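You operate a simulated robot arm through the tools that you are given. There is no shell and no other tool.

Carry out the task below with a simulated two-armed robot. There is one attempt and no reset: what you move stays moved.

Task
Test the earth-fault switch with the work lamp's breaker off, reset it and light the lamp again.
Fine: the lamp is on outlet 4; one press of the test button; set the meter dial to 4 too.

It is judged by the outcome, as a careful person would: the job done as asked, and still so three seconds after it is handed in. It fails if anything else is knocked over, pushed out of place, dropped, spilled or broken.

Robot
Two 7-joint arms with fingered hands on one trunk that stands fixed in place. Base frame: the origin is at the foot of the trunk, x ahead of it, y to its left, z up. Readings come in cm, rad, newtons and seconds.
The left shoulder is at [2.2, 16.3, 116.6], the right one opposite. Each reaches about 121.5 cm from its shoulder. Payload 4 kg a hand.
Tool frame (each hand has its own): the origin (TCP) lies between the finger pads and is the grasp point; the fingertips stand 3.6 cm ahead of it; z points along the fingers, y is the line along which they close. The gripper opens to 12.4 cm; its body begins 4.2 cm behind the TCP. The gripper is a hand of 4 fingers: y runs from the thumb to the fingers, the wrist lies at [-1.5, -9.9, -18.9] in the tool frame, and closing takes about 1.5 s.
Orientation is that of the tool frame in the base frame, as [roll, pitch, yaw] about the fixed x, y, z axes, in that order (R = Rz(yaw) Ry(pitch) Rx(roll)). With the fingers straight down and the wrist toward the robot, the tool's x, y and z point along [0, 1, 0], [1, 0, 0] and [0, 0, -1] of the base frame.

Tools
- The arms move only by the tool arm_command. It takes "left_rows", "right_rows" or both (then of equal length, played together; a hand with none holds still); each is a list of rows, each a list of 7 numbers: the shift along the tool's x, y, z in units of 25 mm (1.0 is 25 mm), then the turn, a rotation vector about the tool's x, y, z in units of 4 degrees (1.0 is 4 degrees), then the finger opening in cm, from 0 to 12.4. In form: [[x, y, z, wx, wy, wz, grip], ...]. A call has 1 to 20 rows; each row shifts and turns the commanded pose from where the row before left it, along the tool's axes as they then stand. A call with a number of a shift or a turn outside -1 to 1 is refused whole. A row lasts 0.2 s, in which the tool goes at most 5 cm and 0.15 rad; a call with a longer step from one row to the next is refused whole, and so is a gripper value outside its range. A pose out of reach is approached as far as the arm can. The call stops where the force on the tool passes 40 N (or 10 N more than at its start, if that is more) or the arm is blocked; 0.2 s more then pass. The fingers move at their own pace (about 4.5 cm/s each) and stop on an object; they squeeze with about 27 N. The grip force told is the motor's: it shows also when the fingers shut on nothing. Time passes only in rows, and 0.2 s behind the last, so rows that do not move let the fingers close. It gives the time, the measured TCP pose, the force on the tool (base axes), the opening and the grip force at its end, in the units of the frame above (readings bear some noise), with the torque about the TCP (base axes, N m) and any sound that the robot's microphone picked up.
- Cameras (640 x 400 px; columns grow to the right, rows downward): "scene" is now at [9.43, 4.29, 145.69]; the picture's right is [0.50, -0.87, -0.03], its down [0.03, 0.05, -1.00] and it looks along [0.87, 0.49, 0.05] (base axes); focal length 348 px, centre (320, 200). "left" rides on the left gripper at [-7.5, -8.6, -12.3] in its tool frame; the picture's right is [-0.70, -0.34, 0.63], its down [0.64, -0.68, 0.35] and it looks along [0.32, 0.65, 0.69] (tool axes); focal length 275 px, centre (320, 200). "right" rides on the right gripper at [7.5, -8.6, -12.3] in its tool frame; the picture's right is [-0.70, 0.34, -0.63], its down [-0.64, -0.68, 0.35] and it looks along [-0.32, 0.65, 0.69] (tool axes); focal length 275 px, centre (320, 200). There is no depth. A picture from a camera that has moved, and an enlarged one, comes with that camera's place and axes in the base frame and with its lens.
- camera(camera): a new picture of that camera. No time passes.
- slide_trunk(by): moves the trunk up (or, below 0, down) by that many cm; the arms and the scene camera ride with it, the base frame stays. It gives what a move gives, with no picture.
- preshape(shape, hand): the hand has 4 fingers and takes this shape, open, in about a second: jaw (thumb against the fingers, like two jaws); tri (thumb and two fingers); tip (a fingertip pinch); poke (one finger out to press); point (the index stretched); flat (the hand flat); cup (the hand cupped); fist (a fist). The gripper value then closes the fingers along that shape, each until it touches; the sizes above hold for jaw. It gives what a move gives, with no picture.
- pan_tilt(pan, tilt): turns the head with the scene camera to pan (to the left, within 1.501 rad either way) and tilt (down, from -0.506 to 1.204), counted from straight ahead of the robot (the tilt from the chest, where the trunk bows). It gives what a move gives.
- inspect(camera, box): a new picture of the part [left, top, right, bottom] of that camera's present view, enlarged. No time passes.
- finish_job(): hands the job in; it is judged then, once.

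Places have to be worked out from the pictures, the camera data and where the tool is seen. Open the grippers and draw the arms clear of the work before you hand the job in, unless the task says otherwise.

The tools are called after "Request:" by a JSON object that holds its "op" and its "data". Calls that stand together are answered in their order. arm_command: Moves the arms, as the interface text tells. Its arguments: {"type":"object","properties":{"left_rows":{"type":"array","items":{"type":"array","items":{"type":"number"}}},"right_rows":{"type":"array","items":{"type":"array","items":{"type":"number"}}}},"required":[]} The other tools are called the same way: slide_trunk (by) moves the trunk up or down; preshape (shape, hand) gives the hand a shape; pan_tilt (pan, tilt) turns the head that bears the scene camera; camera (camera) takes a picture; inspect (camera, box) takes an enlarged picture of a part of a camera's view; finish_job () hands the job in.

At the start:

```text
time: 0.0
left_position: [54.61, 60.31, 146.92]
left_ee_rot: [-3.141, 0.0, 1.571]
left_force: [-0.5, 0.1, 0.3]
left_ft_torque: [0.04, -0.03, -0.03]
left_opening: 12.37
left_finger_force: 0.1
left_shape: jaw
right_position: [62.77, 7.93, 154.52]
right_ee_rot: [3.141, -0.001, 1.57]
right_force: [0.2, -0.5, -1.1]
right_ft_torque: [0.0, -0.01, 0.02]
right_opening: 12.37
right_finger_force: 0.1
right_shape: jaw
trunk travel left (down, up): [-32.5, 15.3]
head pan, tilt (commanded): [0.52, -0.101]
```

scene: 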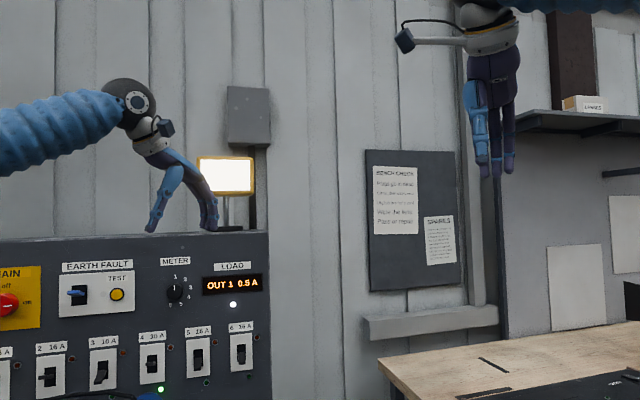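
right: 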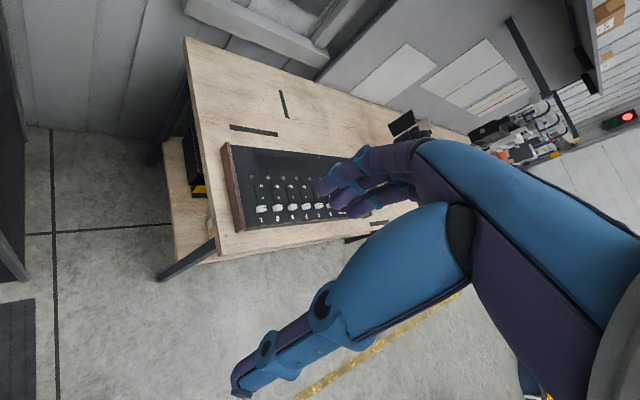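
left: 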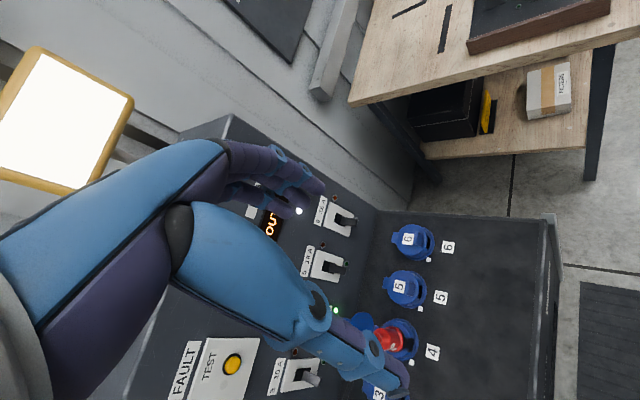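

The scene picture shows a distribution panel at lower left with breakers, earth-fault switch, test button and meter dial. I turn the head further to the left and down to see the whole panel.

Request:
{"op": "pan_tilt", "data": {"pan": 0.75, "tilt": 0.25}}

```text
time: 0.8
left_position: [54.54, 60.28, 146.96]
left_ee_rot: [-3.141, -0.002, 1.571]
left_force: [0.3, -1.0, -0.3]
left_ft_torque: [0.02, 0.0, 0.03]
left_opening: 12.36
left_finger_force: 0.1
left_shape: jaw
right_position: [62.64, 7.89, 154.47]
right_ee_rot: [-3.141, -0.001, 1.571]
right_force: [-0.6, -0.3, 0.2]
right_ft_torque: [-0.02, 0.02, 0.01]
right_opening: 12.37
right_finger_force: 0.0
right_shape: jaw
trunk travel left (down, up): [-32.5, 15.3]
head pan, tilt (commanded): [0.75, 0.25]
```

Now I take a new scene picture.

Request:
{"op": "camera", "data": {"camera": "scene"}}

Request:
{"op": "inspect", "data": {"camera": "left", "box": [160, 160, 560, 400]}}

```text
taken
camera scene: at [8.52, 6.32, 142.55], right [0.68, -0.73, -0.04], down [-0.24, -0.17, -0.96], along [0.69, 0.66, -0.29], focal length 348 px, centre (320, 200)
```

scene: 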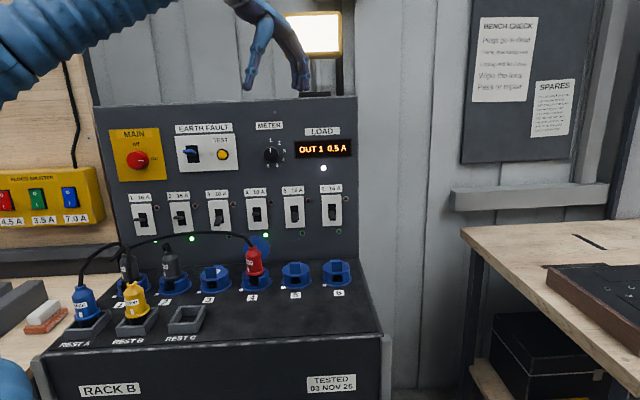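

```text
1.60 times, centred on (360, 280) of left
camera zoom: at [46.03, 52.91, 159.18], right [-0.34, -0.7, -0.63], down [-0.68, 0.64, -0.35], along [0.65, 0.32, -0.69], focal length 440 px, centre (256, 72)
```

zoom: 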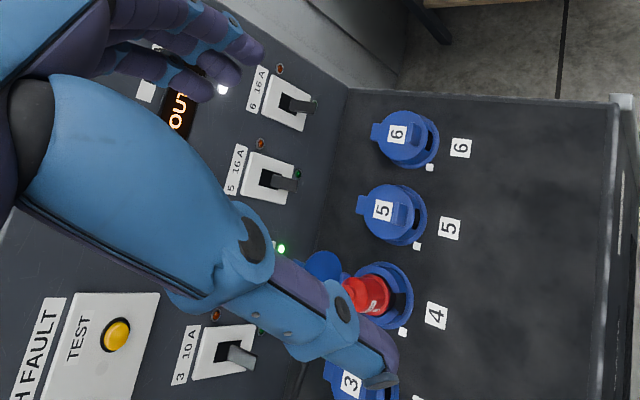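

The panel is in view; I enlarge the upper and lower parts of it to read the states.

Request:
{"op": "inspect", "data": {"camera": "scene", "box": [100, 110, 260, 250]}}

Request:
{"op": "inspect", "data": {"camera": "scene", "box": [220, 110, 380, 250]}}

Request:
{"op": "inspect", "data": {"camera": "scene", "box": [0, 220, 400, 400]}}

Request:
{"op": "inspect", "data": {"camera": "scene", "box": [440, 0, 640, 160]}}

```text
2.86 times, centred on (180, 180) of scene
camera zoom: at [8.52, 6.32, 142.55], right [0.68, -0.73, -0.04], down [-0.24, -0.17, -0.96], along [0.69, 0.66, -0.29], focal length 995 px, centre (720, 257)
```

zoom: 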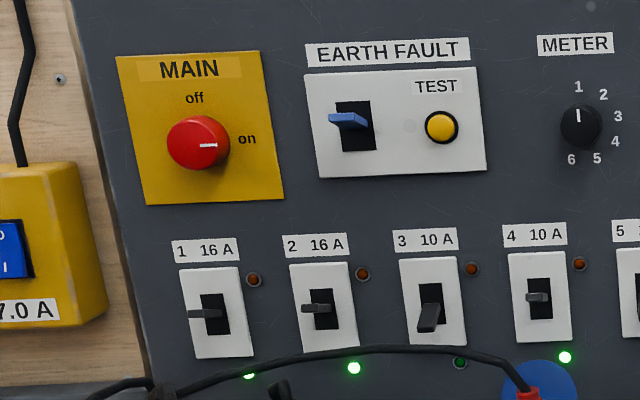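

```text
2.86 times, centred on (300, 180) of scene
camera zoom: at [8.52, 6.32, 142.55], right [0.68, -0.73, -0.04], down [-0.24, -0.17, -0.96], along [0.69, 0.66, -0.29], focal length 995 px, centre (377, 257)
```

zoom: 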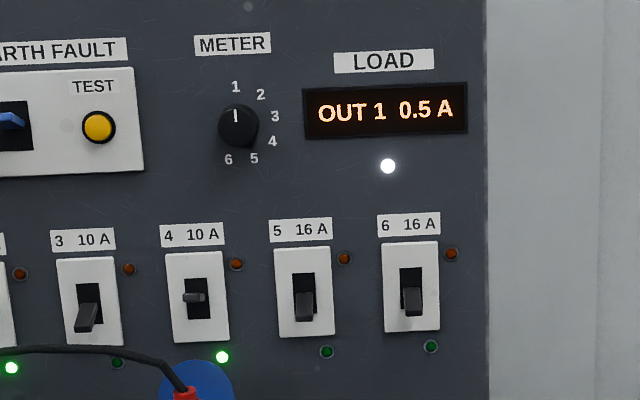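

```text
1.60 times, centred on (200, 310) of scene
camera zoom: at [8.52, 6.32, 142.55], right [0.68, -0.73, -0.04], down [-0.24, -0.17, -0.96], along [0.69, 0.66, -0.29], focal length 557 px, centre (512, 24)
```

zoom: 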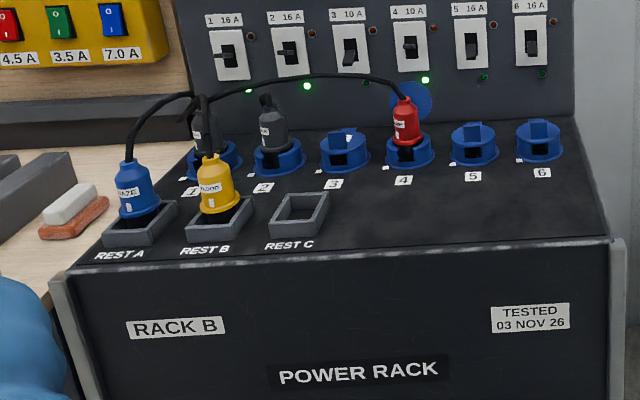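

```text
2.50 times, centred on (540, 80) of scene
camera zoom: at [8.52, 6.32, 142.55], right [0.68, -0.73, -0.04], down [-0.24, -0.17, -0.96], along [0.69, 0.66, -0.29], focal length 870 px, centre (-230, 500)
```

zoom: 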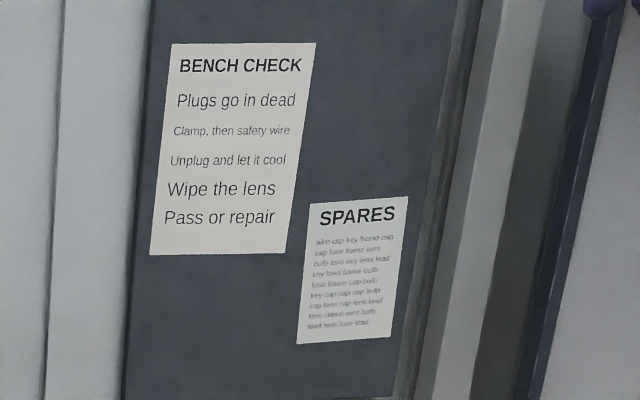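

Breakers 1, 2 and 4 are up (green lights), the earth-fault lever is up and the dial is on 1; triangulating, the panel is vertical, facing roughly (-0.70, -0.71, 0), with the test button near (62, 96, 127). I shape the left hand to poke and look at where its finger stands.

Request:
{"op": "preshape", "data": {"shape": "poke", "hand": "left"}}

Request:
{"op": "camera", "data": {"camera": "left"}}

Request:
{"op": "camera", "data": {"camera": "scene"}}

```text
time: 1.7
left_position: [54.55, 60.4, 146.96]
left_ee_rot: [3.139, 0.0, 1.571]
left_force: [-0.4, -0.3, -0.4]
left_ft_torque: [0.03, 0.01, 0.04]
left_opening: 0.01
left_finger_force: 0.1
left_shape: poke
right_position: [62.73, 7.86, 154.49]
right_ee_rot: [-3.141, 0.001, 1.571]
right_force: [0.5, -0.2, -0.4]
right_ft_torque: [0.05, -0.01, 0.02]
right_opening: 12.37
right_finger_force: 0.0
right_shape: jaw
trunk travel left (down, up): [-32.5, 15.3]
head pan, tilt (commanded): [0.75, 0.25]
```

```text
taken
camera left: at [46.03, 52.91, 159.18], right [-0.34, -0.7, -0.63], down [-0.68, 0.64, -0.35], along [0.65, 0.32, -0.69], focal length 275 px, centre (320, 200)
```

left: 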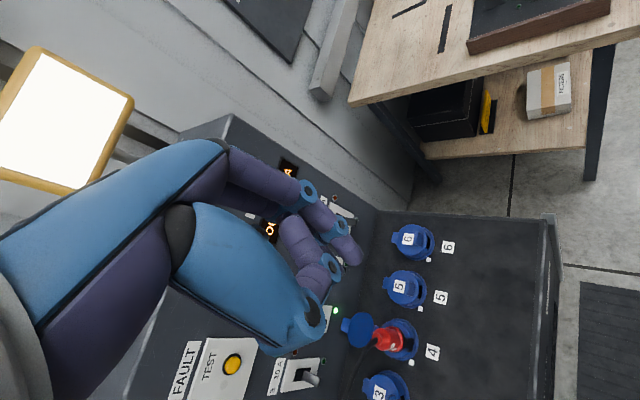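

```text
taken
camera scene: at [8.52, 6.33, 142.54], right [0.68, -0.73, -0.04], down [-0.24, -0.17, -0.96], along [0.69, 0.66, -0.29], focal length 348 px, centre (320, 200)
```

scene: 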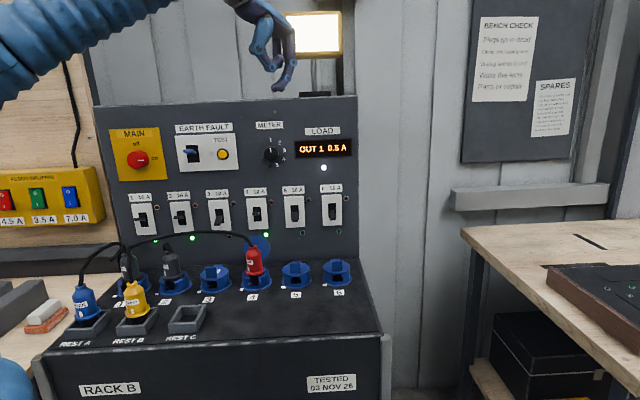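

The hand has changed to the poke shape; I enlarge it in both views to locate the poking fingertip relative to the tool frame.

Request:
{"op": "inspect", "data": {"camera": "scene", "box": [210, 0, 350, 100]}}

Request:
{"op": "inspect", "data": {"camera": "left", "box": [160, 120, 440, 400]}}

```text
4.00 times, centred on (280, 50) of scene
camera zoom: at [8.52, 6.33, 142.54], right [0.68, -0.73, -0.04], down [-0.24, -0.17, -0.96], along [0.69, 0.66, -0.29], focal length 1393 px, centre (480, 800)
```

zoom: 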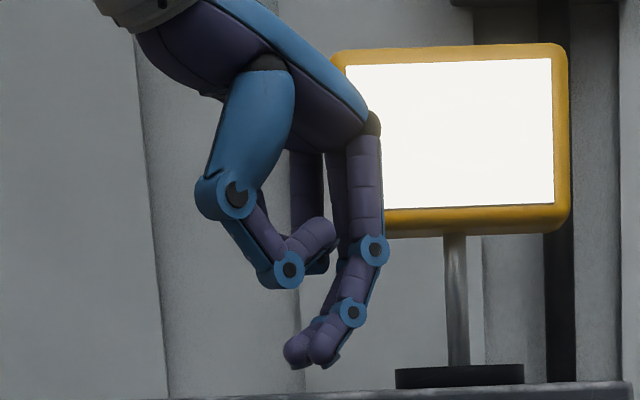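

```text
1.43 times, centred on (300, 260) of left
camera zoom: at [46.03, 52.91, 159.18], right [-0.34, -0.7, -0.63], down [-0.68, 0.64, -0.35], along [0.65, 0.32, -0.69], focal length 393 px, centre (349, 114)
```

zoom: 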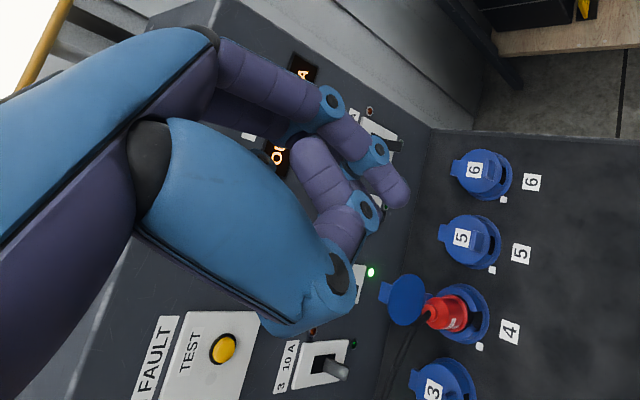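

The poke shape shows bent fingers with two tips near each other; I try the point shape for comparison.

Request:
{"op": "preshape", "data": {"shape": "point", "hand": "left"}}

Request:
{"op": "inspect", "data": {"camera": "scene", "box": [210, 0, 350, 100]}}

Request:
{"op": "inspect", "data": {"camera": "left", "box": [160, 120, 440, 400]}}

```text
time: 2.6
left_position: [54.61, 60.34, 147.08]
left_ee_rot: [3.142, -0.001, 1.571]
left_force: [0.9, -0.6, 1.0]
left_ft_torque: [0.01, -0.03, 0.02]
left_opening: 11.61
left_finger_force: 0.1
left_shape: point
right_position: [62.7, 7.82, 154.52]
right_ee_rot: [3.141, 0.001, 1.569]
right_force: [1.1, 0.2, 0.3]
right_ft_torque: [-0.01, -0.01, 0.02]
right_opening: 12.34
right_finger_force: 0.0
right_shape: jaw
trunk travel left (down, up): [-32.5, 15.3]
head pan, tilt (commanded): [0.75, 0.25]
```

```text
4.00 times, centred on (280, 50) of scene
camera zoom: at [8.52, 6.33, 142.54], right [0.68, -0.73, -0.04], down [-0.24, -0.17, -0.96], along [0.69, 0.66, -0.29], focal length 1393 px, centre (480, 800)
```

zoom: 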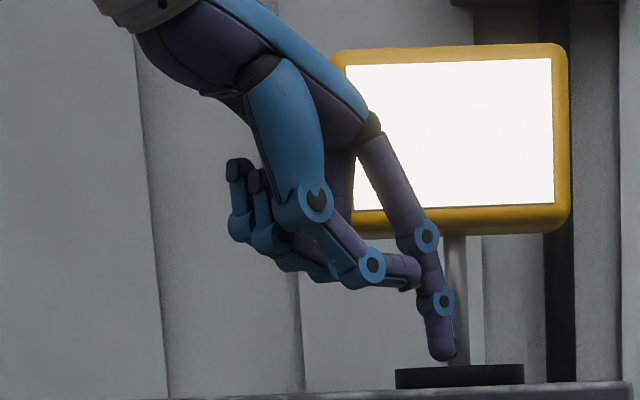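

```text
1.43 times, centred on (300, 260) of left
camera zoom: at [46.03, 52.91, 159.18], right [-0.34, -0.7, -0.63], down [-0.68, 0.64, -0.35], along [0.65, 0.32, -0.69], focal length 393 px, centre (349, 114)
```

zoom: 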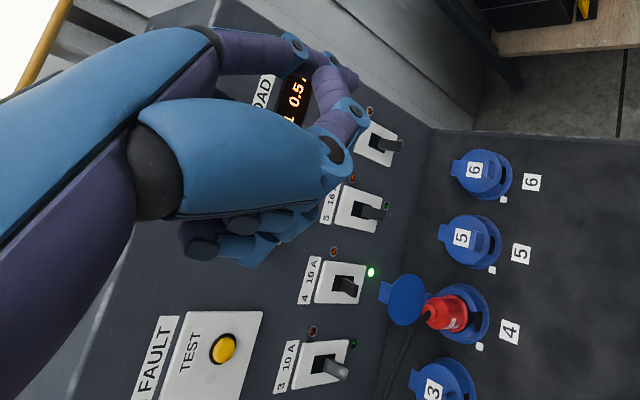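

In the point shape the index sticks out to the side of the tool axis (about [-2, 7, 3] in the tool frame). I check the tip shape as well, since it would also serve the dial and levers.

Request:
{"op": "preshape", "data": {"shape": "tip", "hand": "left"}}

Request:
{"op": "inspect", "data": {"camera": "scene", "box": [210, 0, 350, 100]}}

Request:
{"op": "inspect", "data": {"camera": "left", "box": [160, 120, 440, 400]}}

```text
time: 3.5
left_position: [54.57, 60.33, 147.0]
left_ee_rot: [-3.141, 0.0, 1.571]
left_force: [1.0, -0.4, -0.5]
left_ft_torque: [0.01, -0.01, 0.01]
left_opening: 12.38
left_finger_force: 0.0
left_shape: tip
right_position: [62.77, 7.9, 154.52]
right_ee_rot: [3.141, 0.0, 1.571]
right_force: [-0.9, -0.6, 0.3]
right_ft_torque: [0.0, -0.01, 0.01]
right_opening: 12.36
right_finger_force: 0.1
right_shape: jaw
trunk travel left (down, up): [-32.5, 15.3]
head pan, tilt (commanded): [0.75, 0.25]
```

```text
4.00 times, centred on (280, 50) of scene
camera zoom: at [8.52, 6.33, 142.54], right [0.68, -0.73, -0.04], down [-0.24, -0.17, -0.96], along [0.69, 0.66, -0.29], focal length 1393 px, centre (480, 800)
```

zoom: 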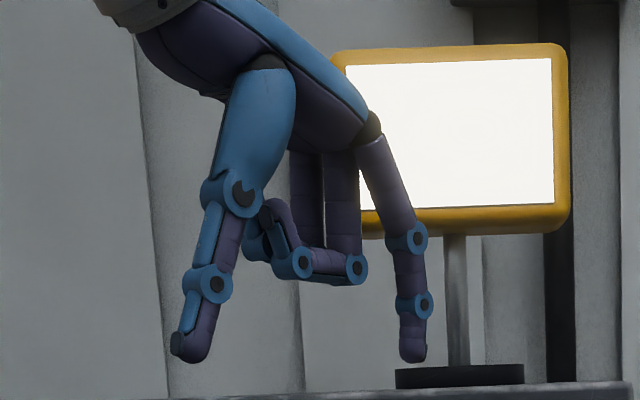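

```text
1.43 times, centred on (300, 260) of left
camera zoom: at [46.03, 52.91, 159.18], right [-0.34, -0.7, -0.63], down [-0.68, 0.64, -0.35], along [0.65, 0.32, -0.69], focal length 393 px, centre (349, 114)
```

zoom: 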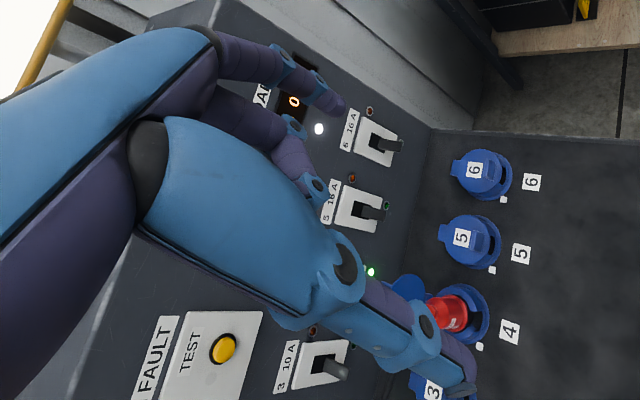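

Tip shape gives thumb against one finger with the others folded, which suits the button, levers and dial. I close it in the air to see where the closed tips stand.

Request:
{"op": "arm_command", "data": {"left_rows": [[0, 0, 0, 0, 0, 0, 0], [0, 0, 0, 0, 0, 0, 0], [0, 0, 0, 0, 0, 0, 0], [0, 0, 0, 0, 0, 0, 0], [0, 0, 0, 0, 0, 0, 0], [0, 0, 0, 0, 0, 0, 0], [0, 0, 0, 0, 0, 0, 0], [0, 0, 0, 0, 0, 0, 0]]}}

Request:
{"op": "inspect", "data": {"camera": "scene", "box": [210, 0, 350, 100]}}

Request:
{"op": "inspect", "data": {"camera": "left", "box": [160, 120, 440, 400]}}

```text
time: 5.3
left_position: [54.57, 60.44, 146.98]
left_ee_rot: [-3.14, -0.001, 1.57]
left_force: [0.8, -0.4, 0.1]
left_ft_torque: [0.0, 0.01, -0.01]
left_opening: 0.01
left_finger_force: 17.8
left_shape: tip
right_position: [62.72, 7.89, 154.42]
right_ee_rot: [3.14, -0.001, 1.57]
right_force: [0.0, 0.4, -0.3]
right_ft_torque: [0.03, 0.02, 0.01]
right_opening: 12.33
right_finger_force: 0.2
right_shape: jaw
trunk travel left (down, up): [-32.5, 15.3]
head pan, tilt (commanded): [0.75, 0.25]
```

```text
4.00 times, centred on (280, 50) of scene
camera zoom: at [8.52, 6.33, 142.54], right [0.68, -0.73, -0.04], down [-0.24, -0.17, -0.96], along [0.69, 0.66, -0.29], focal length 1393 px, centre (480, 800)
```

zoom: 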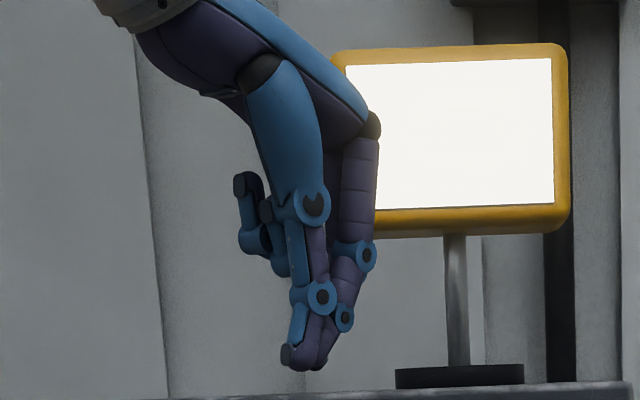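

```text
1.43 times, centred on (300, 260) of left
camera zoom: at [46.03, 52.91, 159.18], right [-0.34, -0.7, -0.63], down [-0.68, 0.64, -0.35], along [0.65, 0.32, -0.69], focal length 393 px, centre (349, 114)
```

zoom: 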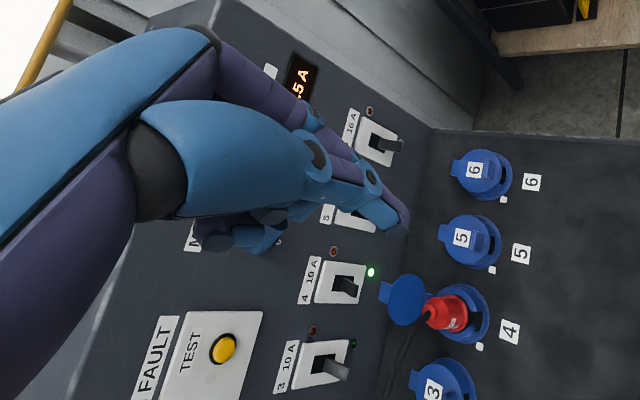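

The closed tip shape makes a compact pointer, its end about 3.5 cm ahead of the TCP. I lower the hand to a stand-off about 28 cm in front of the panel and begin turning it so the fingers point at the panel, thumb to the right, pitched 25° down.

Request:
{"op": "arm_command", "data": {"left_rows": [[0.71, -0.37, 1, 0, 0, 0, 0], [0.71, -0.37, 1, 0, 0, 0, 0], [0.71, -0.37, 1, 0, 0, 0, 0], [0.71, -0.37, 1, 0, 0, 0, 0], [0.71, -0.37, 1, 0, 0, 0, 0], [0.71, -0.37, 1, 0, 0, 0, 0], [0, 0, 0, -0.637, -0.264, -1, 0], [0, 0, 0, -0.637, -0.264, -1, 0], [0, 0, 0, -0.637, -0.264, -1, 0], [0, 0, 0, -0.637, -0.264, -1, 0], [0, 0, 0, -0.637, -0.264, -1, 0], [0, 0, 0, -0.637, -0.264, -1, 0], [0, 0, 0, -0.637, -0.264, -1, 0], [0, 0, 0, -0.637, -0.264, -1, 0], [0, 0, 0, -0.637, -0.264, -1, 0], [0, 0, 0, -0.637, -0.264, -1, 0]]}}

Request:
{"op": "camera", "data": {"camera": "scene"}}

```text
time: 8.7
left_position: [49.06, 70.99, 131.87]
left_ee_rot: [2.783, 0.317, 2.226]
left_force: [0.7, 0.2, 0.0]
left_ft_torque: [0.02, 0.01, 0.0]
left_opening: 0.0
left_finger_force: 26.8
left_shape: tip
right_position: [62.85, 7.92, 154.41]
right_ee_rot: [3.141, -0.001, 1.57]
right_force: [0.7, -0.2, -0.1]
right_ft_torque: [0.02, 0.01, 0.0]
right_opening: 12.36
right_finger_force: 0.0
right_shape: jaw
trunk travel left (down, up): [-32.5, 15.3]
head pan, tilt (commanded): [0.75, 0.25]
```

```text
taken
camera scene: at [8.54, 6.33, 142.54], right [0.68, -0.73, -0.04], down [-0.24, -0.17, -0.96], along [0.69, 0.66, -0.29], focal length 348 px, centre (320, 200)
```

scene: 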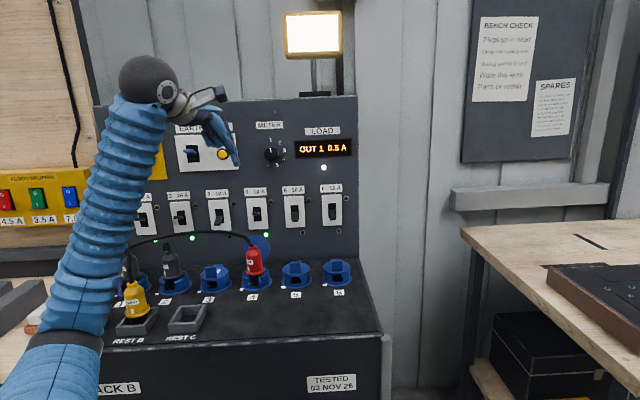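

The arm follows as commanded. I continue with the rest of the turn (about 19 more steps).

Request:
{"op": "arm_command", "data": {"left_rows": [[0, 0, 0, -0.637, -0.264, -1, 0], [0, 0, 0, -0.637, -0.264, -1, 0], [0, 0, 0, -0.637, -0.264, -1, 0], [0, 0, 0, -0.637, -0.264, -1, 0], [0, 0, 0, -0.637, -0.264, -1, 0], [0, 0, 0, -0.637, -0.264, -1, 0], [0, 0, 0, -0.637, -0.264, -1, 0], [0, 0, 0, -0.637, -0.264, -1, 0], [0, 0, 0, -0.637, -0.264, -1, 0], [0, 0, 0, -0.637, -0.264, -1, 0], [0, 0, 0, -0.637, -0.264, -1, 0], [0, 0, 0, -0.637, -0.264, -1, 0], [0, 0, 0, -0.637, -0.264, -1, 0], [0, 0, 0, -0.637, -0.264, -1, 0], [0, 0, 0, -0.637, -0.264, -1, 0], [0, 0, 0, -0.637, -0.264, -1, 0], [0, 0, 0, -0.637, -0.264, -1, 0], [0, 0, 0, -0.637, -0.264, -1, 0], [0, 0, 0, -0.637, -0.264, -1, 0]]}}

Request:
{"op": "camera", "data": {"camera": "scene"}}

Request:
{"op": "camera", "data": {"camera": "left"}}

```text
time: 12.7
left_position: [48.97, 70.83, 131.97]
left_ee_rot: [3.117, 1.131, -2.398]
left_force: [0.3, -0.8, 0.6]
left_ft_torque: [0.01, -0.01, -0.02]
left_opening: 0.02
left_finger_force: 26.9
left_shape: tip
right_position: [62.75, 7.71, 154.49]
right_ee_rot: [3.141, 0.001, 1.571]
right_force: [0.1, 0.9, 0.2]
right_ft_torque: [0.03, 0.03, 0.01]
right_opening: 12.35
right_finger_force: 0.1
right_shape: jaw
trunk travel left (down, up): [-32.5, 15.3]
head pan, tilt (commanded): [0.75, 0.25]
```

```text
taken
camera scene: at [8.57, 6.25, 142.54], right [0.68, -0.73, -0.04], down [-0.24, -0.17, -0.96], along [0.69, 0.66, -0.29], focal length 348 px, centre (320, 200)
```

scene: 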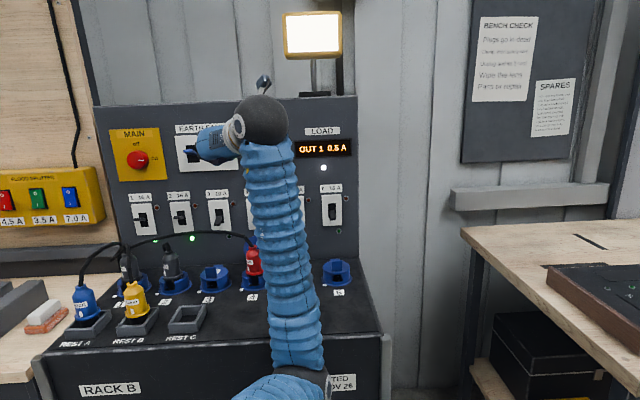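

```text
taken
camera left: at [49.44, 59.27, 143.84], right [0.86, 0.36, 0.36], down [0.49, -0.46, -0.74], along [-0.1, 0.81, -0.57], focal length 275 px, centre (320, 200)
```

left: 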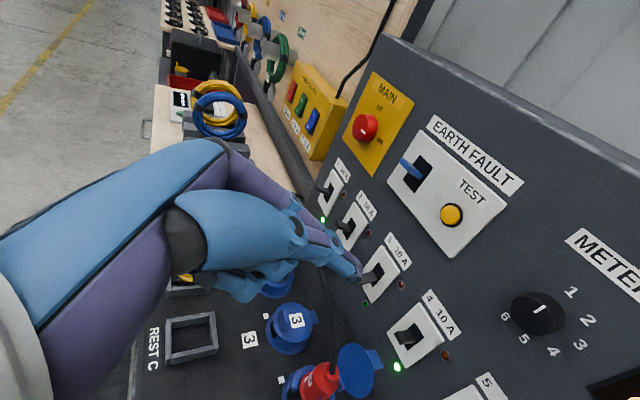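

The hand now points at the panel and its camera shows the whole switch group. I enlarge this view to measure levers, button and dial.

Request:
{"op": "inspect", "data": {"camera": "left", "box": [380, 120, 520, 220]}}

Request:
{"op": "inspect", "data": {"camera": "left", "box": [340, 230, 480, 400]}}

Request:
{"op": "inspect", "data": {"camera": "left", "box": [470, 240, 640, 400]}}

```text
4.00 times, centred on (450, 170) of left
camera zoom: at [49.44, 59.27, 143.84], right [0.86, 0.36, 0.36], down [0.49, -0.46, -0.74], along [-0.1, 0.81, -0.57], focal length 1101 px, centre (-200, 320)
```

zoom: 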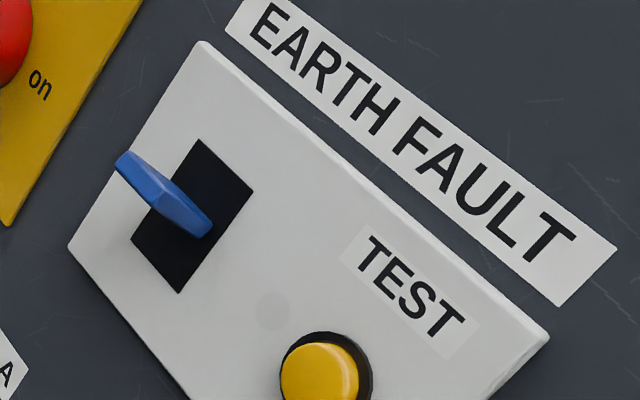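

```text
2.35 times, centred on (410, 315) of left
camera zoom: at [49.44, 59.27, 143.84], right [0.86, 0.36, 0.36], down [0.49, -0.46, -0.74], along [-0.1, 0.81, -0.57], focal length 648 px, centre (108, -71)
```

zoom: 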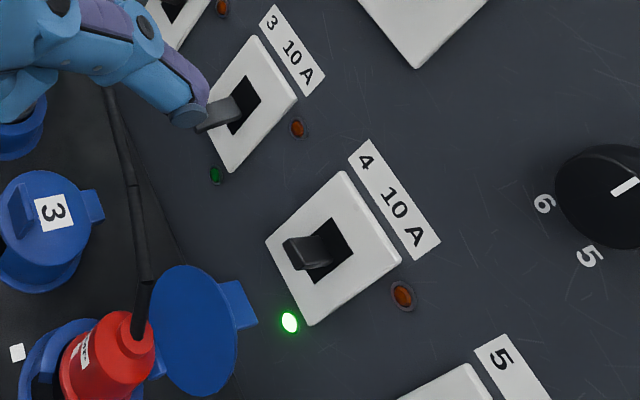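

```text
2.50 times, centred on (555, 320) of left
camera zoom: at [49.44, 59.27, 143.84], right [0.86, 0.36, 0.36], down [0.49, -0.46, -0.74], along [-0.1, 0.81, -0.57], focal length 688 px, centre (-268, -100)
```

zoom: 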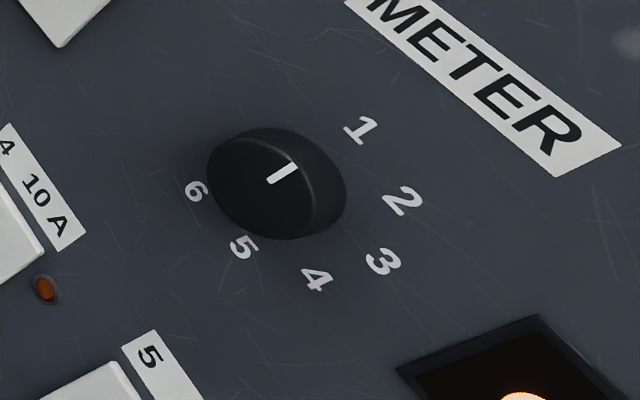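

From both views I place: breaker 4 lever tip ≈ (66, 88, 109), test button cap ≈ (62.3, 96, 127), EF lever tip ≈ (53, 100, 129), dial face ≈ (71, 84.6, 127). First I pitch the hand steeper (to about 53° down, to clear plug and lid below breaker 4) and approach to above its lever, stopping short to look.

Request:
{"op": "arm_command", "data": {"left_rows": [[0, 0, 0, 0, 1, 0, 0], [0, 0, 0, 0, 1, 0, 0], [0, 0, 0, 0, 1, 0, 0], [0, 0, 0, 0, 1, 0, 0], [0, 0, 0, 0, 1, 0, 0], [0, 0, 0, 0, 1, 0, 0], [0, 0, 0, 0, 1, 0, 0], [-0.317, 0.07, 0.925, 0, 0, 0, 0], [-0.317, 0.07, 0.925, 0, 0, 0, 0], [-0.317, 0.07, 0.925, 0, 0, 0, 0], [-0.317, 0.07, 0.925, 0, 0, 0, 0], [-0.317, 0.07, 0.925, 0, 0, 0, 0], [-0.317, 0.07, 0.925, 0, 0, 0, 0], [-0.317, 0.07, 0.925, 0, 0, 0, 0], [-0.317, 0.07, 0.925, 0, 0, 0, 0]]}}

Request:
{"op": "camera", "data": {"camera": "scene"}}

Request:
{"op": "camera", "data": {"camera": "left"}}

```text
time: 15.9
left_position: [59.65, 83.36, 120.91]
left_ee_rot: [3.128, 0.639, -2.386]
left_force: [-0.3, 1.1, -0.1]
left_ft_torque: [0.03, 0.04, 0.0]
left_opening: 0.0
left_finger_force: 27.2
left_shape: tip
right_position: [62.78, 8.02, 154.48]
right_ee_rot: [-3.141, -0.001, 1.571]
right_force: [0.3, 0.1, -0.3]
right_ft_torque: [0.01, 0.02, 0.06]
right_opening: 12.38
right_finger_force: 0.1
right_shape: jaw
trunk travel left (down, up): [-32.5, 15.3]
head pan, tilt (commanded): [0.75, 0.25]
```

```text
taken
camera scene: at [8.57, 6.36, 142.53], right [0.68, -0.73, -0.04], down [-0.24, -0.17, -0.96], along [0.69, 0.66, -0.29], focal length 348 px, centre (320, 200)
```

scene: 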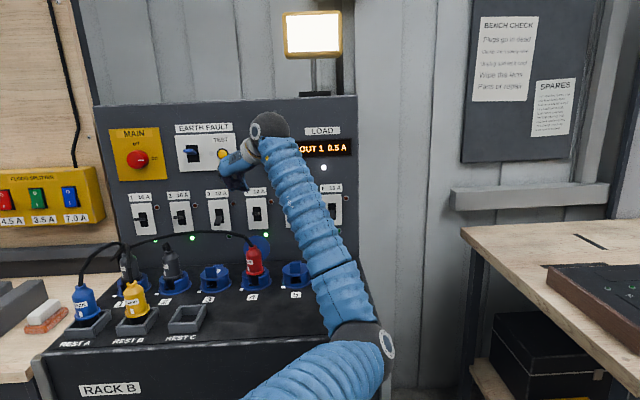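

```text
taken
camera left: at [64.76, 76.17, 135.05], right [0.91, 0.41, -0.1], down [0.24, -0.7, -0.67], along [-0.34, 0.59, -0.74], focal length 275 px, centre (320, 200)
```

left: 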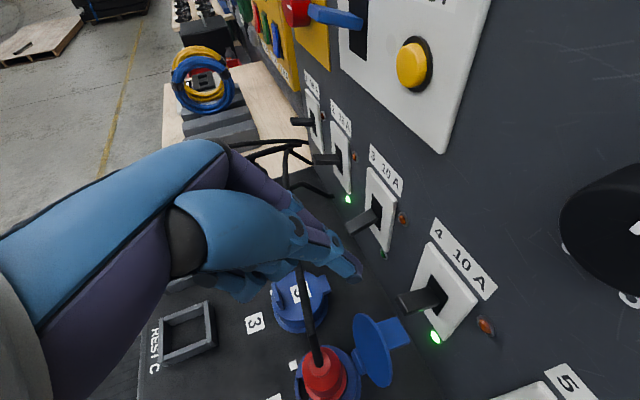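

The lever of breaker 4 stands clear in view. Before going lower I enlarge the area below it to judge how high the open lid and plug of outlet 4 stand.

Request:
{"op": "inspect", "data": {"camera": "left", "box": [260, 230, 500, 400]}}

Request:
{"op": "inspect", "data": {"camera": "scene", "box": [180, 130, 340, 300]}}

```text
2.35 times, centred on (380, 315) of left
camera zoom: at [64.76, 76.17, 135.05], right [0.91, 0.41, -0.1], down [0.24, -0.7, -0.67], along [-0.34, 0.59, -0.74], focal length 648 px, centre (179, -71)
```

zoom: 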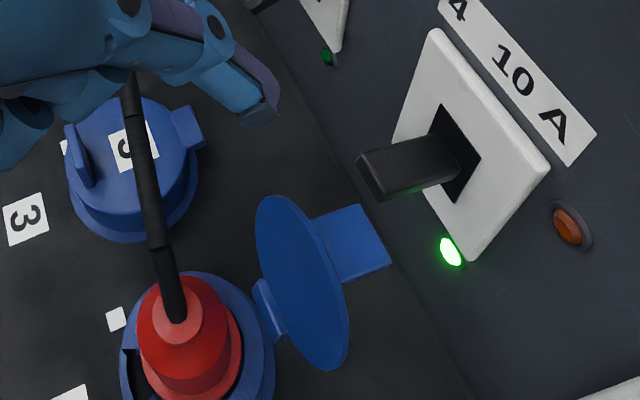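

```text
2.35 times, centred on (260, 215) of scene
camera zoom: at [8.57, 6.36, 142.53], right [0.68, -0.73, -0.04], down [-0.24, -0.17, -0.96], along [0.69, 0.66, -0.29], focal length 819 px, centre (461, 165)
```

zoom: 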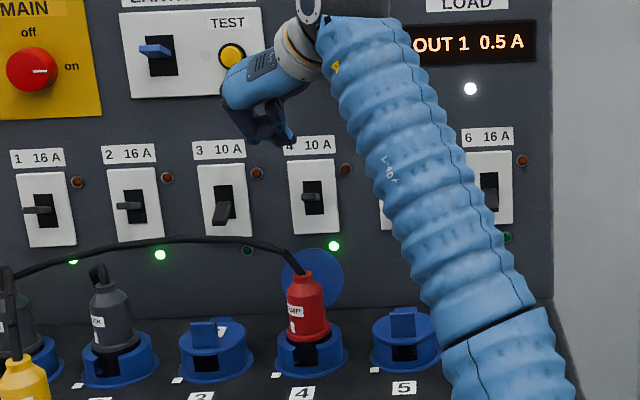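

The lid's top is near z 104 and the cable arcs at about z 108 some 13 cm out, so I ease the pitch to about 47° to keep the wrist camera away from the dial, and move to just above the lever of breaker 4.

Request:
{"op": "arm_command", "data": {"left_rows": [[0, 0, 0, 0, -0.75, 0, 0], [0, 0, 0, 0, -0.75, 0, 0], [-0.115, 0.034, 0.865, 0, 0, 0, 0], [-0.115, 0.034, 0.865, 0, 0, 0, 0], [-0.115, 0.034, 0.865, 0, 0, 0, 0], [-0.115, 0.034, 0.865, 0, 0, 0, 0]]}}

Request:
{"op": "camera", "data": {"camera": "left"}}

Request:
{"op": "inspect", "data": {"camera": "scene", "box": [180, 100, 340, 270]}}

```text
time: 17.3
left_position: [64.27, 88.2, 115.34]
left_ee_rot: [3.124, 0.746, -2.39]
left_force: [-0.4, -0.5, 0.4]
left_ft_torque: [0.0, 0.01, 0.01]
left_opening: 0.01
left_finger_force: 26.7
left_shape: tip
right_position: [62.91, 7.94, 154.38]
right_ee_rot: [-3.141, 0.001, 1.571]
right_force: [0.7, 0.1, 0.0]
right_ft_torque: [-0.01, 0.0, -0.03]
right_opening: 12.38
right_finger_force: 0.1
right_shape: jaw
trunk travel left (down, up): [-32.5, 15.3]
head pan, tilt (commanded): [0.75, 0.25]
```

```text
taken
camera left: at [68.32, 80.1, 129.31], right [0.91, 0.41, 0.0], down [0.29, -0.65, -0.7], along [-0.28, 0.64, -0.71], focal length 275 px, centre (320, 200)
```

left: 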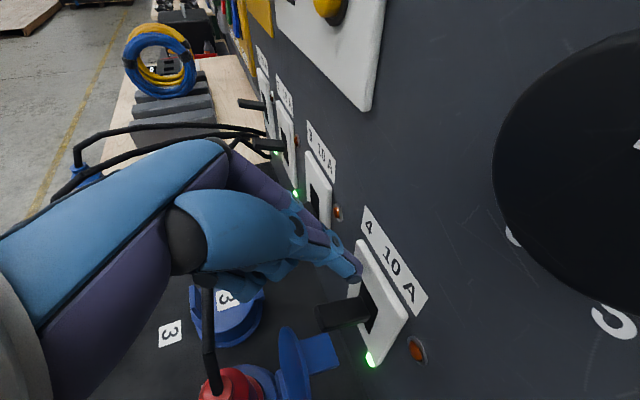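

```text
2.35 times, centred on (260, 185) of scene
camera zoom: at [8.58, 6.37, 142.53], right [0.68, -0.73, -0.04], down [-0.24, -0.17, -0.96], along [0.69, 0.66, -0.29], focal length 819 px, centre (461, 235)
```

zoom: 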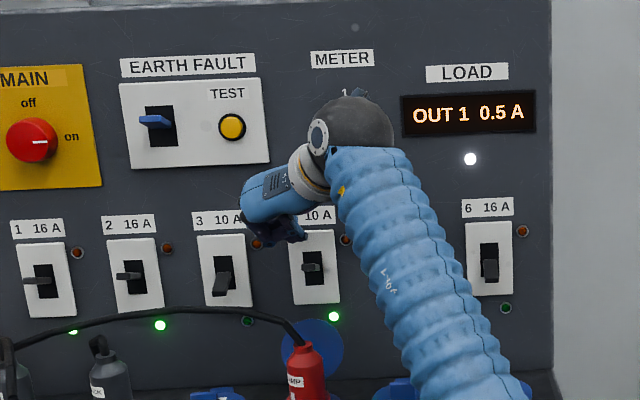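

The fingertip stands just above and in line with the lever of breaker 4. I press straight down in small steps.

Request:
{"op": "arm_command", "data": {"left_rows": [[0.136, -0.003, 0.147, 0, 0, 0, 0], [0.136, -0.003, 0.147, 0, 0, 0, 0], [0.136, -0.003, 0.147, 0, 0, 0, 0], [0.136, -0.003, 0.147, 0, 0, 0, 0], [0.136, -0.003, 0.147, 0, 0, 0, 0], [0.136, -0.003, 0.147, 0, 0, 0, 0], [0.136, -0.003, 0.147, 0, 0, 0, 0], [0.136, -0.003, 0.147, 0, 0, 0, 0]]}}

Request:
{"op": "camera", "data": {"camera": "left"}}

Request:
{"op": "inspect", "data": {"camera": "scene", "box": [180, 100, 340, 270]}}

```text
time: 19.1
left_position: [64.1, 88.14, 111.29]
left_ee_rot: [3.127, 0.745, -2.387]
left_force: [0.5, 0.0, 0.6]
left_ft_torque: [0.0, -0.01, -0.01]
left_opening: 0.0
left_finger_force: 27.0
left_shape: tip
right_position: [62.73, 7.87, 154.42]
right_ee_rot: [3.14, 0.0, 1.569]
right_force: [-0.8, 0.1, 0.5]
right_ft_torque: [0.05, 0.02, -0.02]
right_opening: 12.34
right_finger_force: 0.0
right_shape: jaw
trunk travel left (down, up): [-32.5, 15.3]
head pan, tilt (commanded): [0.75, 0.25]
```

```text
taken
camera left: at [68.21, 80.08, 125.28], right [0.91, 0.41, 0.0], down [0.29, -0.65, -0.7], along [-0.28, 0.64, -0.72], focal length 275 px, centre (320, 200)
```

left: 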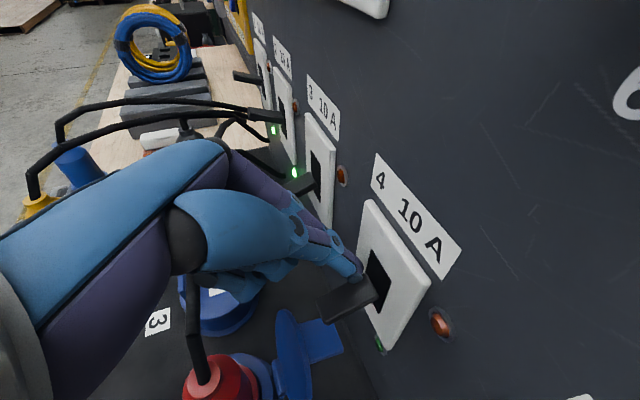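

```text
2.35 times, centred on (260, 185) of scene
camera zoom: at [8.57, 6.35, 142.53], right [0.68, -0.73, -0.04], down [-0.24, -0.17, -0.96], along [0.69, 0.66, -0.29], focal length 819 px, centre (461, 235)
```

zoom: 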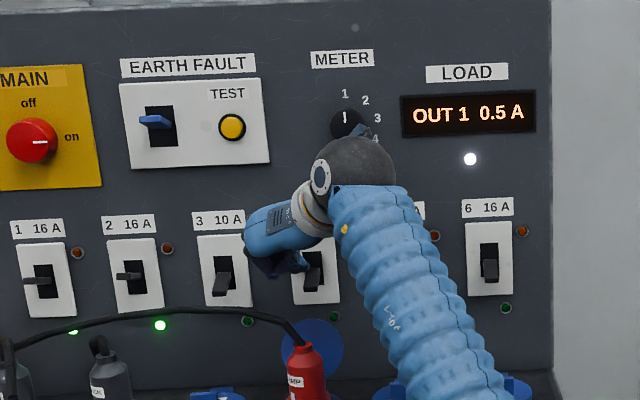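

Breaker 4's lever has gone down and its green light is out. I lift straight off and back away, then check that the lamp is dark.

Request:
{"op": "arm_command", "data": {"left_rows": [[-0.272, 0.005, -0.294, 0, 0, 0, 0], [-0.543, 0.01, -0.587, 0, 0, 0, 0], [-0.543, 0.01, -0.587, 0, 0, 0, 0], [-0.272, 0, -0.9, 0, 0, 0, 0], [0, 0, -0.9, 0, 0, 0, 0], [0, 0, -0.9, 0, 0, 0, 0], [0, 0, -0.9, 0, 0, 0, 0]]}}

Request:
{"op": "camera", "data": {"camera": "scene"}}

Request:
{"op": "camera", "data": {"camera": "left"}}

```text
time: 20.7
left_position: [60.13, 84.1, 123.56]
left_ee_rot: [3.126, 0.745, -2.389]
left_force: [-0.6, -0.9, 0.8]
left_ft_torque: [-0.01, 0.02, 0.01]
left_opening: 0.0
left_finger_force: 27.0
left_shape: tip
right_position: [62.66, 7.88, 154.5]
right_ee_rot: [-3.141, 0.0, 1.571]
right_force: [0.4, 0.2, -0.3]
right_ft_torque: [0.04, 0.01, 0.0]
right_opening: 12.36
right_finger_force: 0.1
right_shape: jaw
trunk travel left (down, up): [-32.5, 15.3]
head pan, tilt (commanded): [0.75, 0.25]
```

```text
taken
camera scene: at [8.5, 6.26, 142.55], right [0.68, -0.73, -0.04], down [-0.24, -0.17, -0.96], along [0.69, 0.66, -0.29], focal length 348 px, centre (320, 200)
```

scene: 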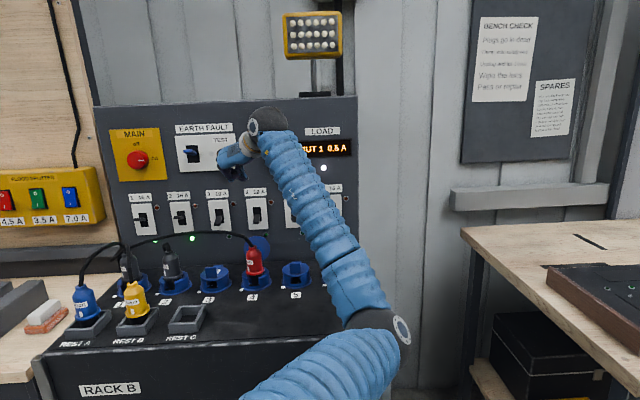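

```text
taken
camera left: at [64.24, 76.0, 137.48], right [0.91, 0.41, 0.0], down [0.29, -0.65, -0.7], along [-0.28, 0.64, -0.71], focal length 275 px, centre (320, 200)
```

left: 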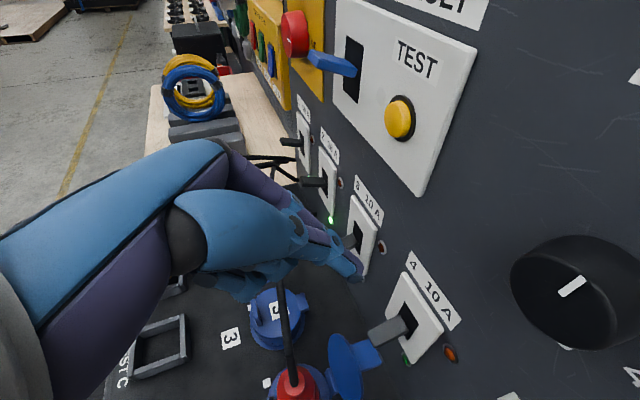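

The lamp is dark with breaker 4 off. Now I level the hand (pitch about 19°) and go to about 5 cm in front of the test button, to look before pressing it once.

Request:
{"op": "arm_command", "data": {"left_rows": [[0, 0, 0, 0, -1, 0, 0], [0, 0, 0, 0, -1, 0, 0], [0, 0, 0, 0, -1, 0, 0], [0, 0, 0, 0, -1, 0, 0], [0, 0, 0, 0, -1, 0, 0], [0, 0, 0, 0, -1, 0, 0], [0, 0, 0, 0, -1, 0, 0], [-0.457, 0.818, 0.005, 0, 0, 0, 0], [-0.457, 0.818, 0.005, 0, 0, 0, 0], [-0.457, 0.818, 0.005, 0, 0, 0, 0], [-0.457, 0.818, 0.005, 0, 0, 0, 0]]}}

Request:
{"op": "camera", "data": {"camera": "left"}}

Request:
{"op": "inspect", "data": {"camera": "scene", "box": [100, 90, 260, 190]}}

```text
time: 23.1
left_position: [55.72, 91.09, 127.89]
left_ee_rot: [3.114, 1.234, -2.403]
left_force: [0.1, 0.7, -0.5]
left_ft_torque: [0.0, -0.02, 0.0]
left_opening: 0.01
left_finger_force: 27.2
left_shape: tip
right_position: [62.64, 7.92, 154.56]
right_ee_rot: [3.141, 0.0, 1.571]
right_force: [-0.4, 0.3, 0.4]
right_ft_torque: [0.01, -0.04, 0.01]
right_opening: 12.33
right_finger_force: 0.0
right_shape: jaw
trunk travel left (down, up): [-32.5, 15.3]
head pan, tilt (commanded): [0.75, 0.25]
```

```text
taken
camera left: at [55.14, 78.67, 138.8], right [0.83, 0.33, 0.44], down [0.55, -0.41, -0.73], along [-0.06, 0.85, -0.52], focal length 275 px, centre (320, 200)
```

left: 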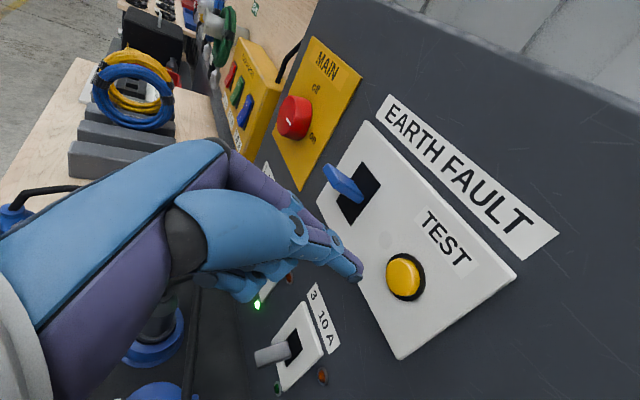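

```text
4.00 times, centred on (180, 140) of scene
camera zoom: at [8.49, 6.34, 142.55], right [0.68, -0.73, -0.04], down [-0.24, -0.17, -0.96], along [0.69, 0.66, -0.29], focal length 1393 px, centre (880, 440)
```

zoom: 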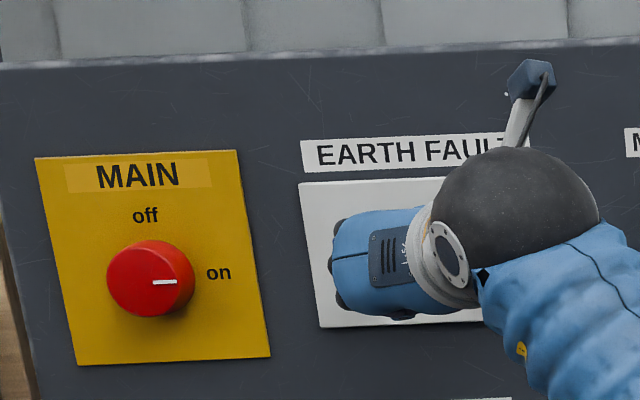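

The fingertip is level with and 4–5 cm straight in front of the test button. I advance 3 cm along the panel normal first.

Request:
{"op": "arm_command", "data": {"left_rows": [[-0.106, 0.005, 0.302, 0, 0, 0, 0], [-0.106, 0.005, 0.302, 0, 0, 0, 0], [-0.106, 0.005, 0.302, 0, 0, 0, 0], [-0.08, 0.004, 0.227, 0, 0, 0, 0]]}}

Request:
{"op": "inspect", "data": {"camera": "left", "box": [260, 140, 500, 340]}}

```text
time: 24.1
left_position: [57.83, 93.26, 127.84]
left_ee_rot: [3.111, 1.235, -2.405]
left_force: [1.3, 0.1, 0.3]
left_ft_torque: [-0.01, 0.01, -0.01]
left_opening: 0.0
left_finger_force: 26.8
left_shape: tip
right_position: [62.79, 7.83, 154.32]
right_ee_rot: [3.141, -0.001, 1.571]
right_force: [-0.5, -0.2, -0.4]
right_ft_torque: [0.05, 0.0, 0.01]
right_opening: 12.37
right_finger_force: 0.0
right_shape: jaw
trunk travel left (down, up): [-32.5, 15.3]
head pan, tilt (commanded): [0.75, 0.25]
```

```text
2.00 times, centred on (380, 240) of left
camera zoom: at [57.26, 80.76, 138.81], right [0.83, 0.33, 0.45], down [0.55, -0.41, -0.73], along [-0.06, 0.85, -0.52], focal length 551 px, centre (200, 120)
```

zoom: 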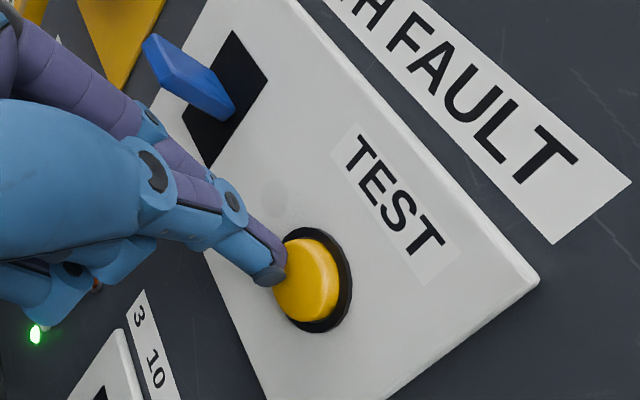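

The tip is right in front of the button with about 1.5 cm to go. I keep pushing in small steps and watch force and sound.

Request:
{"op": "arm_command", "data": {"left_rows": [[-0.04, 0.002, 0.113, 0, 0, 0, 0], [-0.04, 0.002, 0.113, 0, 0, 0, 0], [-0.04, 0.002, 0.113, 0, 0, 0, 0], [-0.04, 0.002, 0.113, 0, 0, 0, 0], [-0.04, 0.002, 0.113, 0, 0, 0, 0]]}}

Request:
{"op": "inspect", "data": {"camera": "left", "box": [260, 140, 500, 340]}}

```text
time: 25.3
left_position: [58.51, 94.19, 128.09]
left_ee_rot: [3.106, 1.237, -2.409]
left_force: [-16.7, -18.8, 2.4]
left_ft_torque: [-0.17, 0.08, -0.4]
left_opening: 0.01
left_finger_force: 27.0
left_shape: tip
right_position: [62.47, 7.59, 154.62]
right_ee_rot: [3.138, -0.002, 1.571]
right_force: [0.2, 0.7, -0.6]
right_ft_torque: [-0.01, -0.01, -0.01]
right_opening: 12.37
right_finger_force: 0.0
right_shape: jaw
trunk travel left (down, up): [-32.5, 15.3]
head pan, tilt (commanded): [0.75, 0.25]
heard: click
```

```text
2.00 times, centred on (380, 240) of left
camera zoom: at [58.05, 81.6, 139.04], right [0.83, 0.33, 0.45], down [0.55, -0.41, -0.73], along [-0.06, 0.85, -0.52], focal length 551 px, centre (200, 120)
```

zoom: 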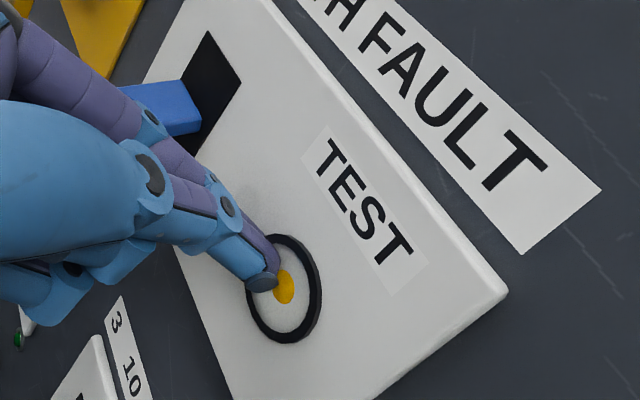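

A click was heard, the button is in and the blue earth-fault lever has dropped. I draw straight back from the button and look.

Request:
{"op": "arm_command", "data": {"left_rows": [[0.106, -0.005, -0.302, 0, 0, 0, 0], [0.212, -0.01, -0.604, 0, 0, 0, 0], [0.212, -0.01, -0.604, 0, 0, 0, 0], [0.212, -0.01, -0.604, 0, 0, 0, 0], [0.212, -0.01, -0.604, 0, 0, 0, 0], [0.212, -0.01, -0.604, 0, 0, 0, 0], [0.212, -0.01, -0.604, 0, 0, 0, 0]]}}

Request:
{"op": "camera", "data": {"camera": "left"}}

Request:
{"op": "camera", "data": {"camera": "scene"}}

```text
time: 26.9
left_position: [51.33, 87.06, 127.89]
left_ee_rot: [3.108, 1.233, -2.409]
left_force: [1.2, -0.2, -1.1]
left_ft_torque: [0.0, 0.0, -0.03]
left_opening: 0.0
left_finger_force: 27.1
left_shape: tip
right_position: [62.73, 7.85, 154.47]
right_ee_rot: [-3.14, 0.002, 1.571]
right_force: [-0.9, 0.4, 0.4]
right_ft_torque: [0.02, 0.04, -0.01]
right_opening: 12.37
right_finger_force: 0.1
right_shape: jaw
trunk travel left (down, up): [-32.5, 15.3]
head pan, tilt (commanded): [0.75, 0.25]
```

```text
taken
camera left: at [50.86, 74.54, 138.87], right [0.83, 0.33, 0.44], down [0.55, -0.41, -0.73], along [-0.06, 0.85, -0.52], focal length 275 px, centre (320, 200)
```

left: 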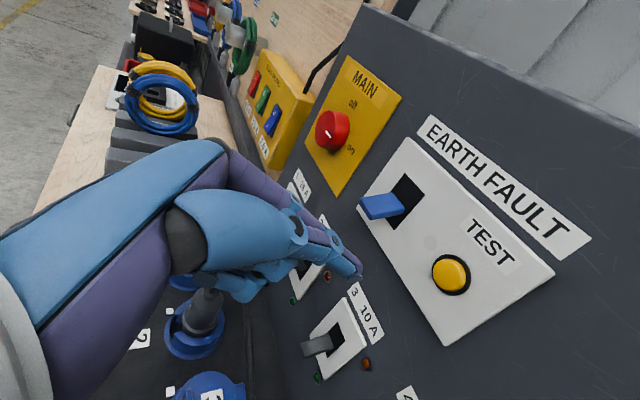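

```text
taken
camera scene: at [8.51, 6.27, 142.55], right [0.68, -0.73, -0.04], down [-0.24, -0.17, -0.96], along [0.69, 0.66, -0.29], focal length 348 px, centre (320, 200)
```

scene: 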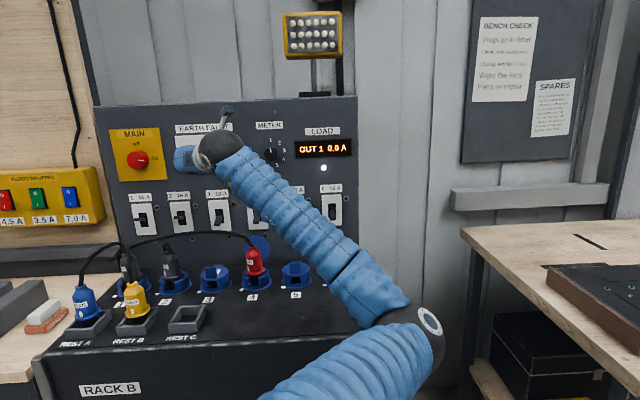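

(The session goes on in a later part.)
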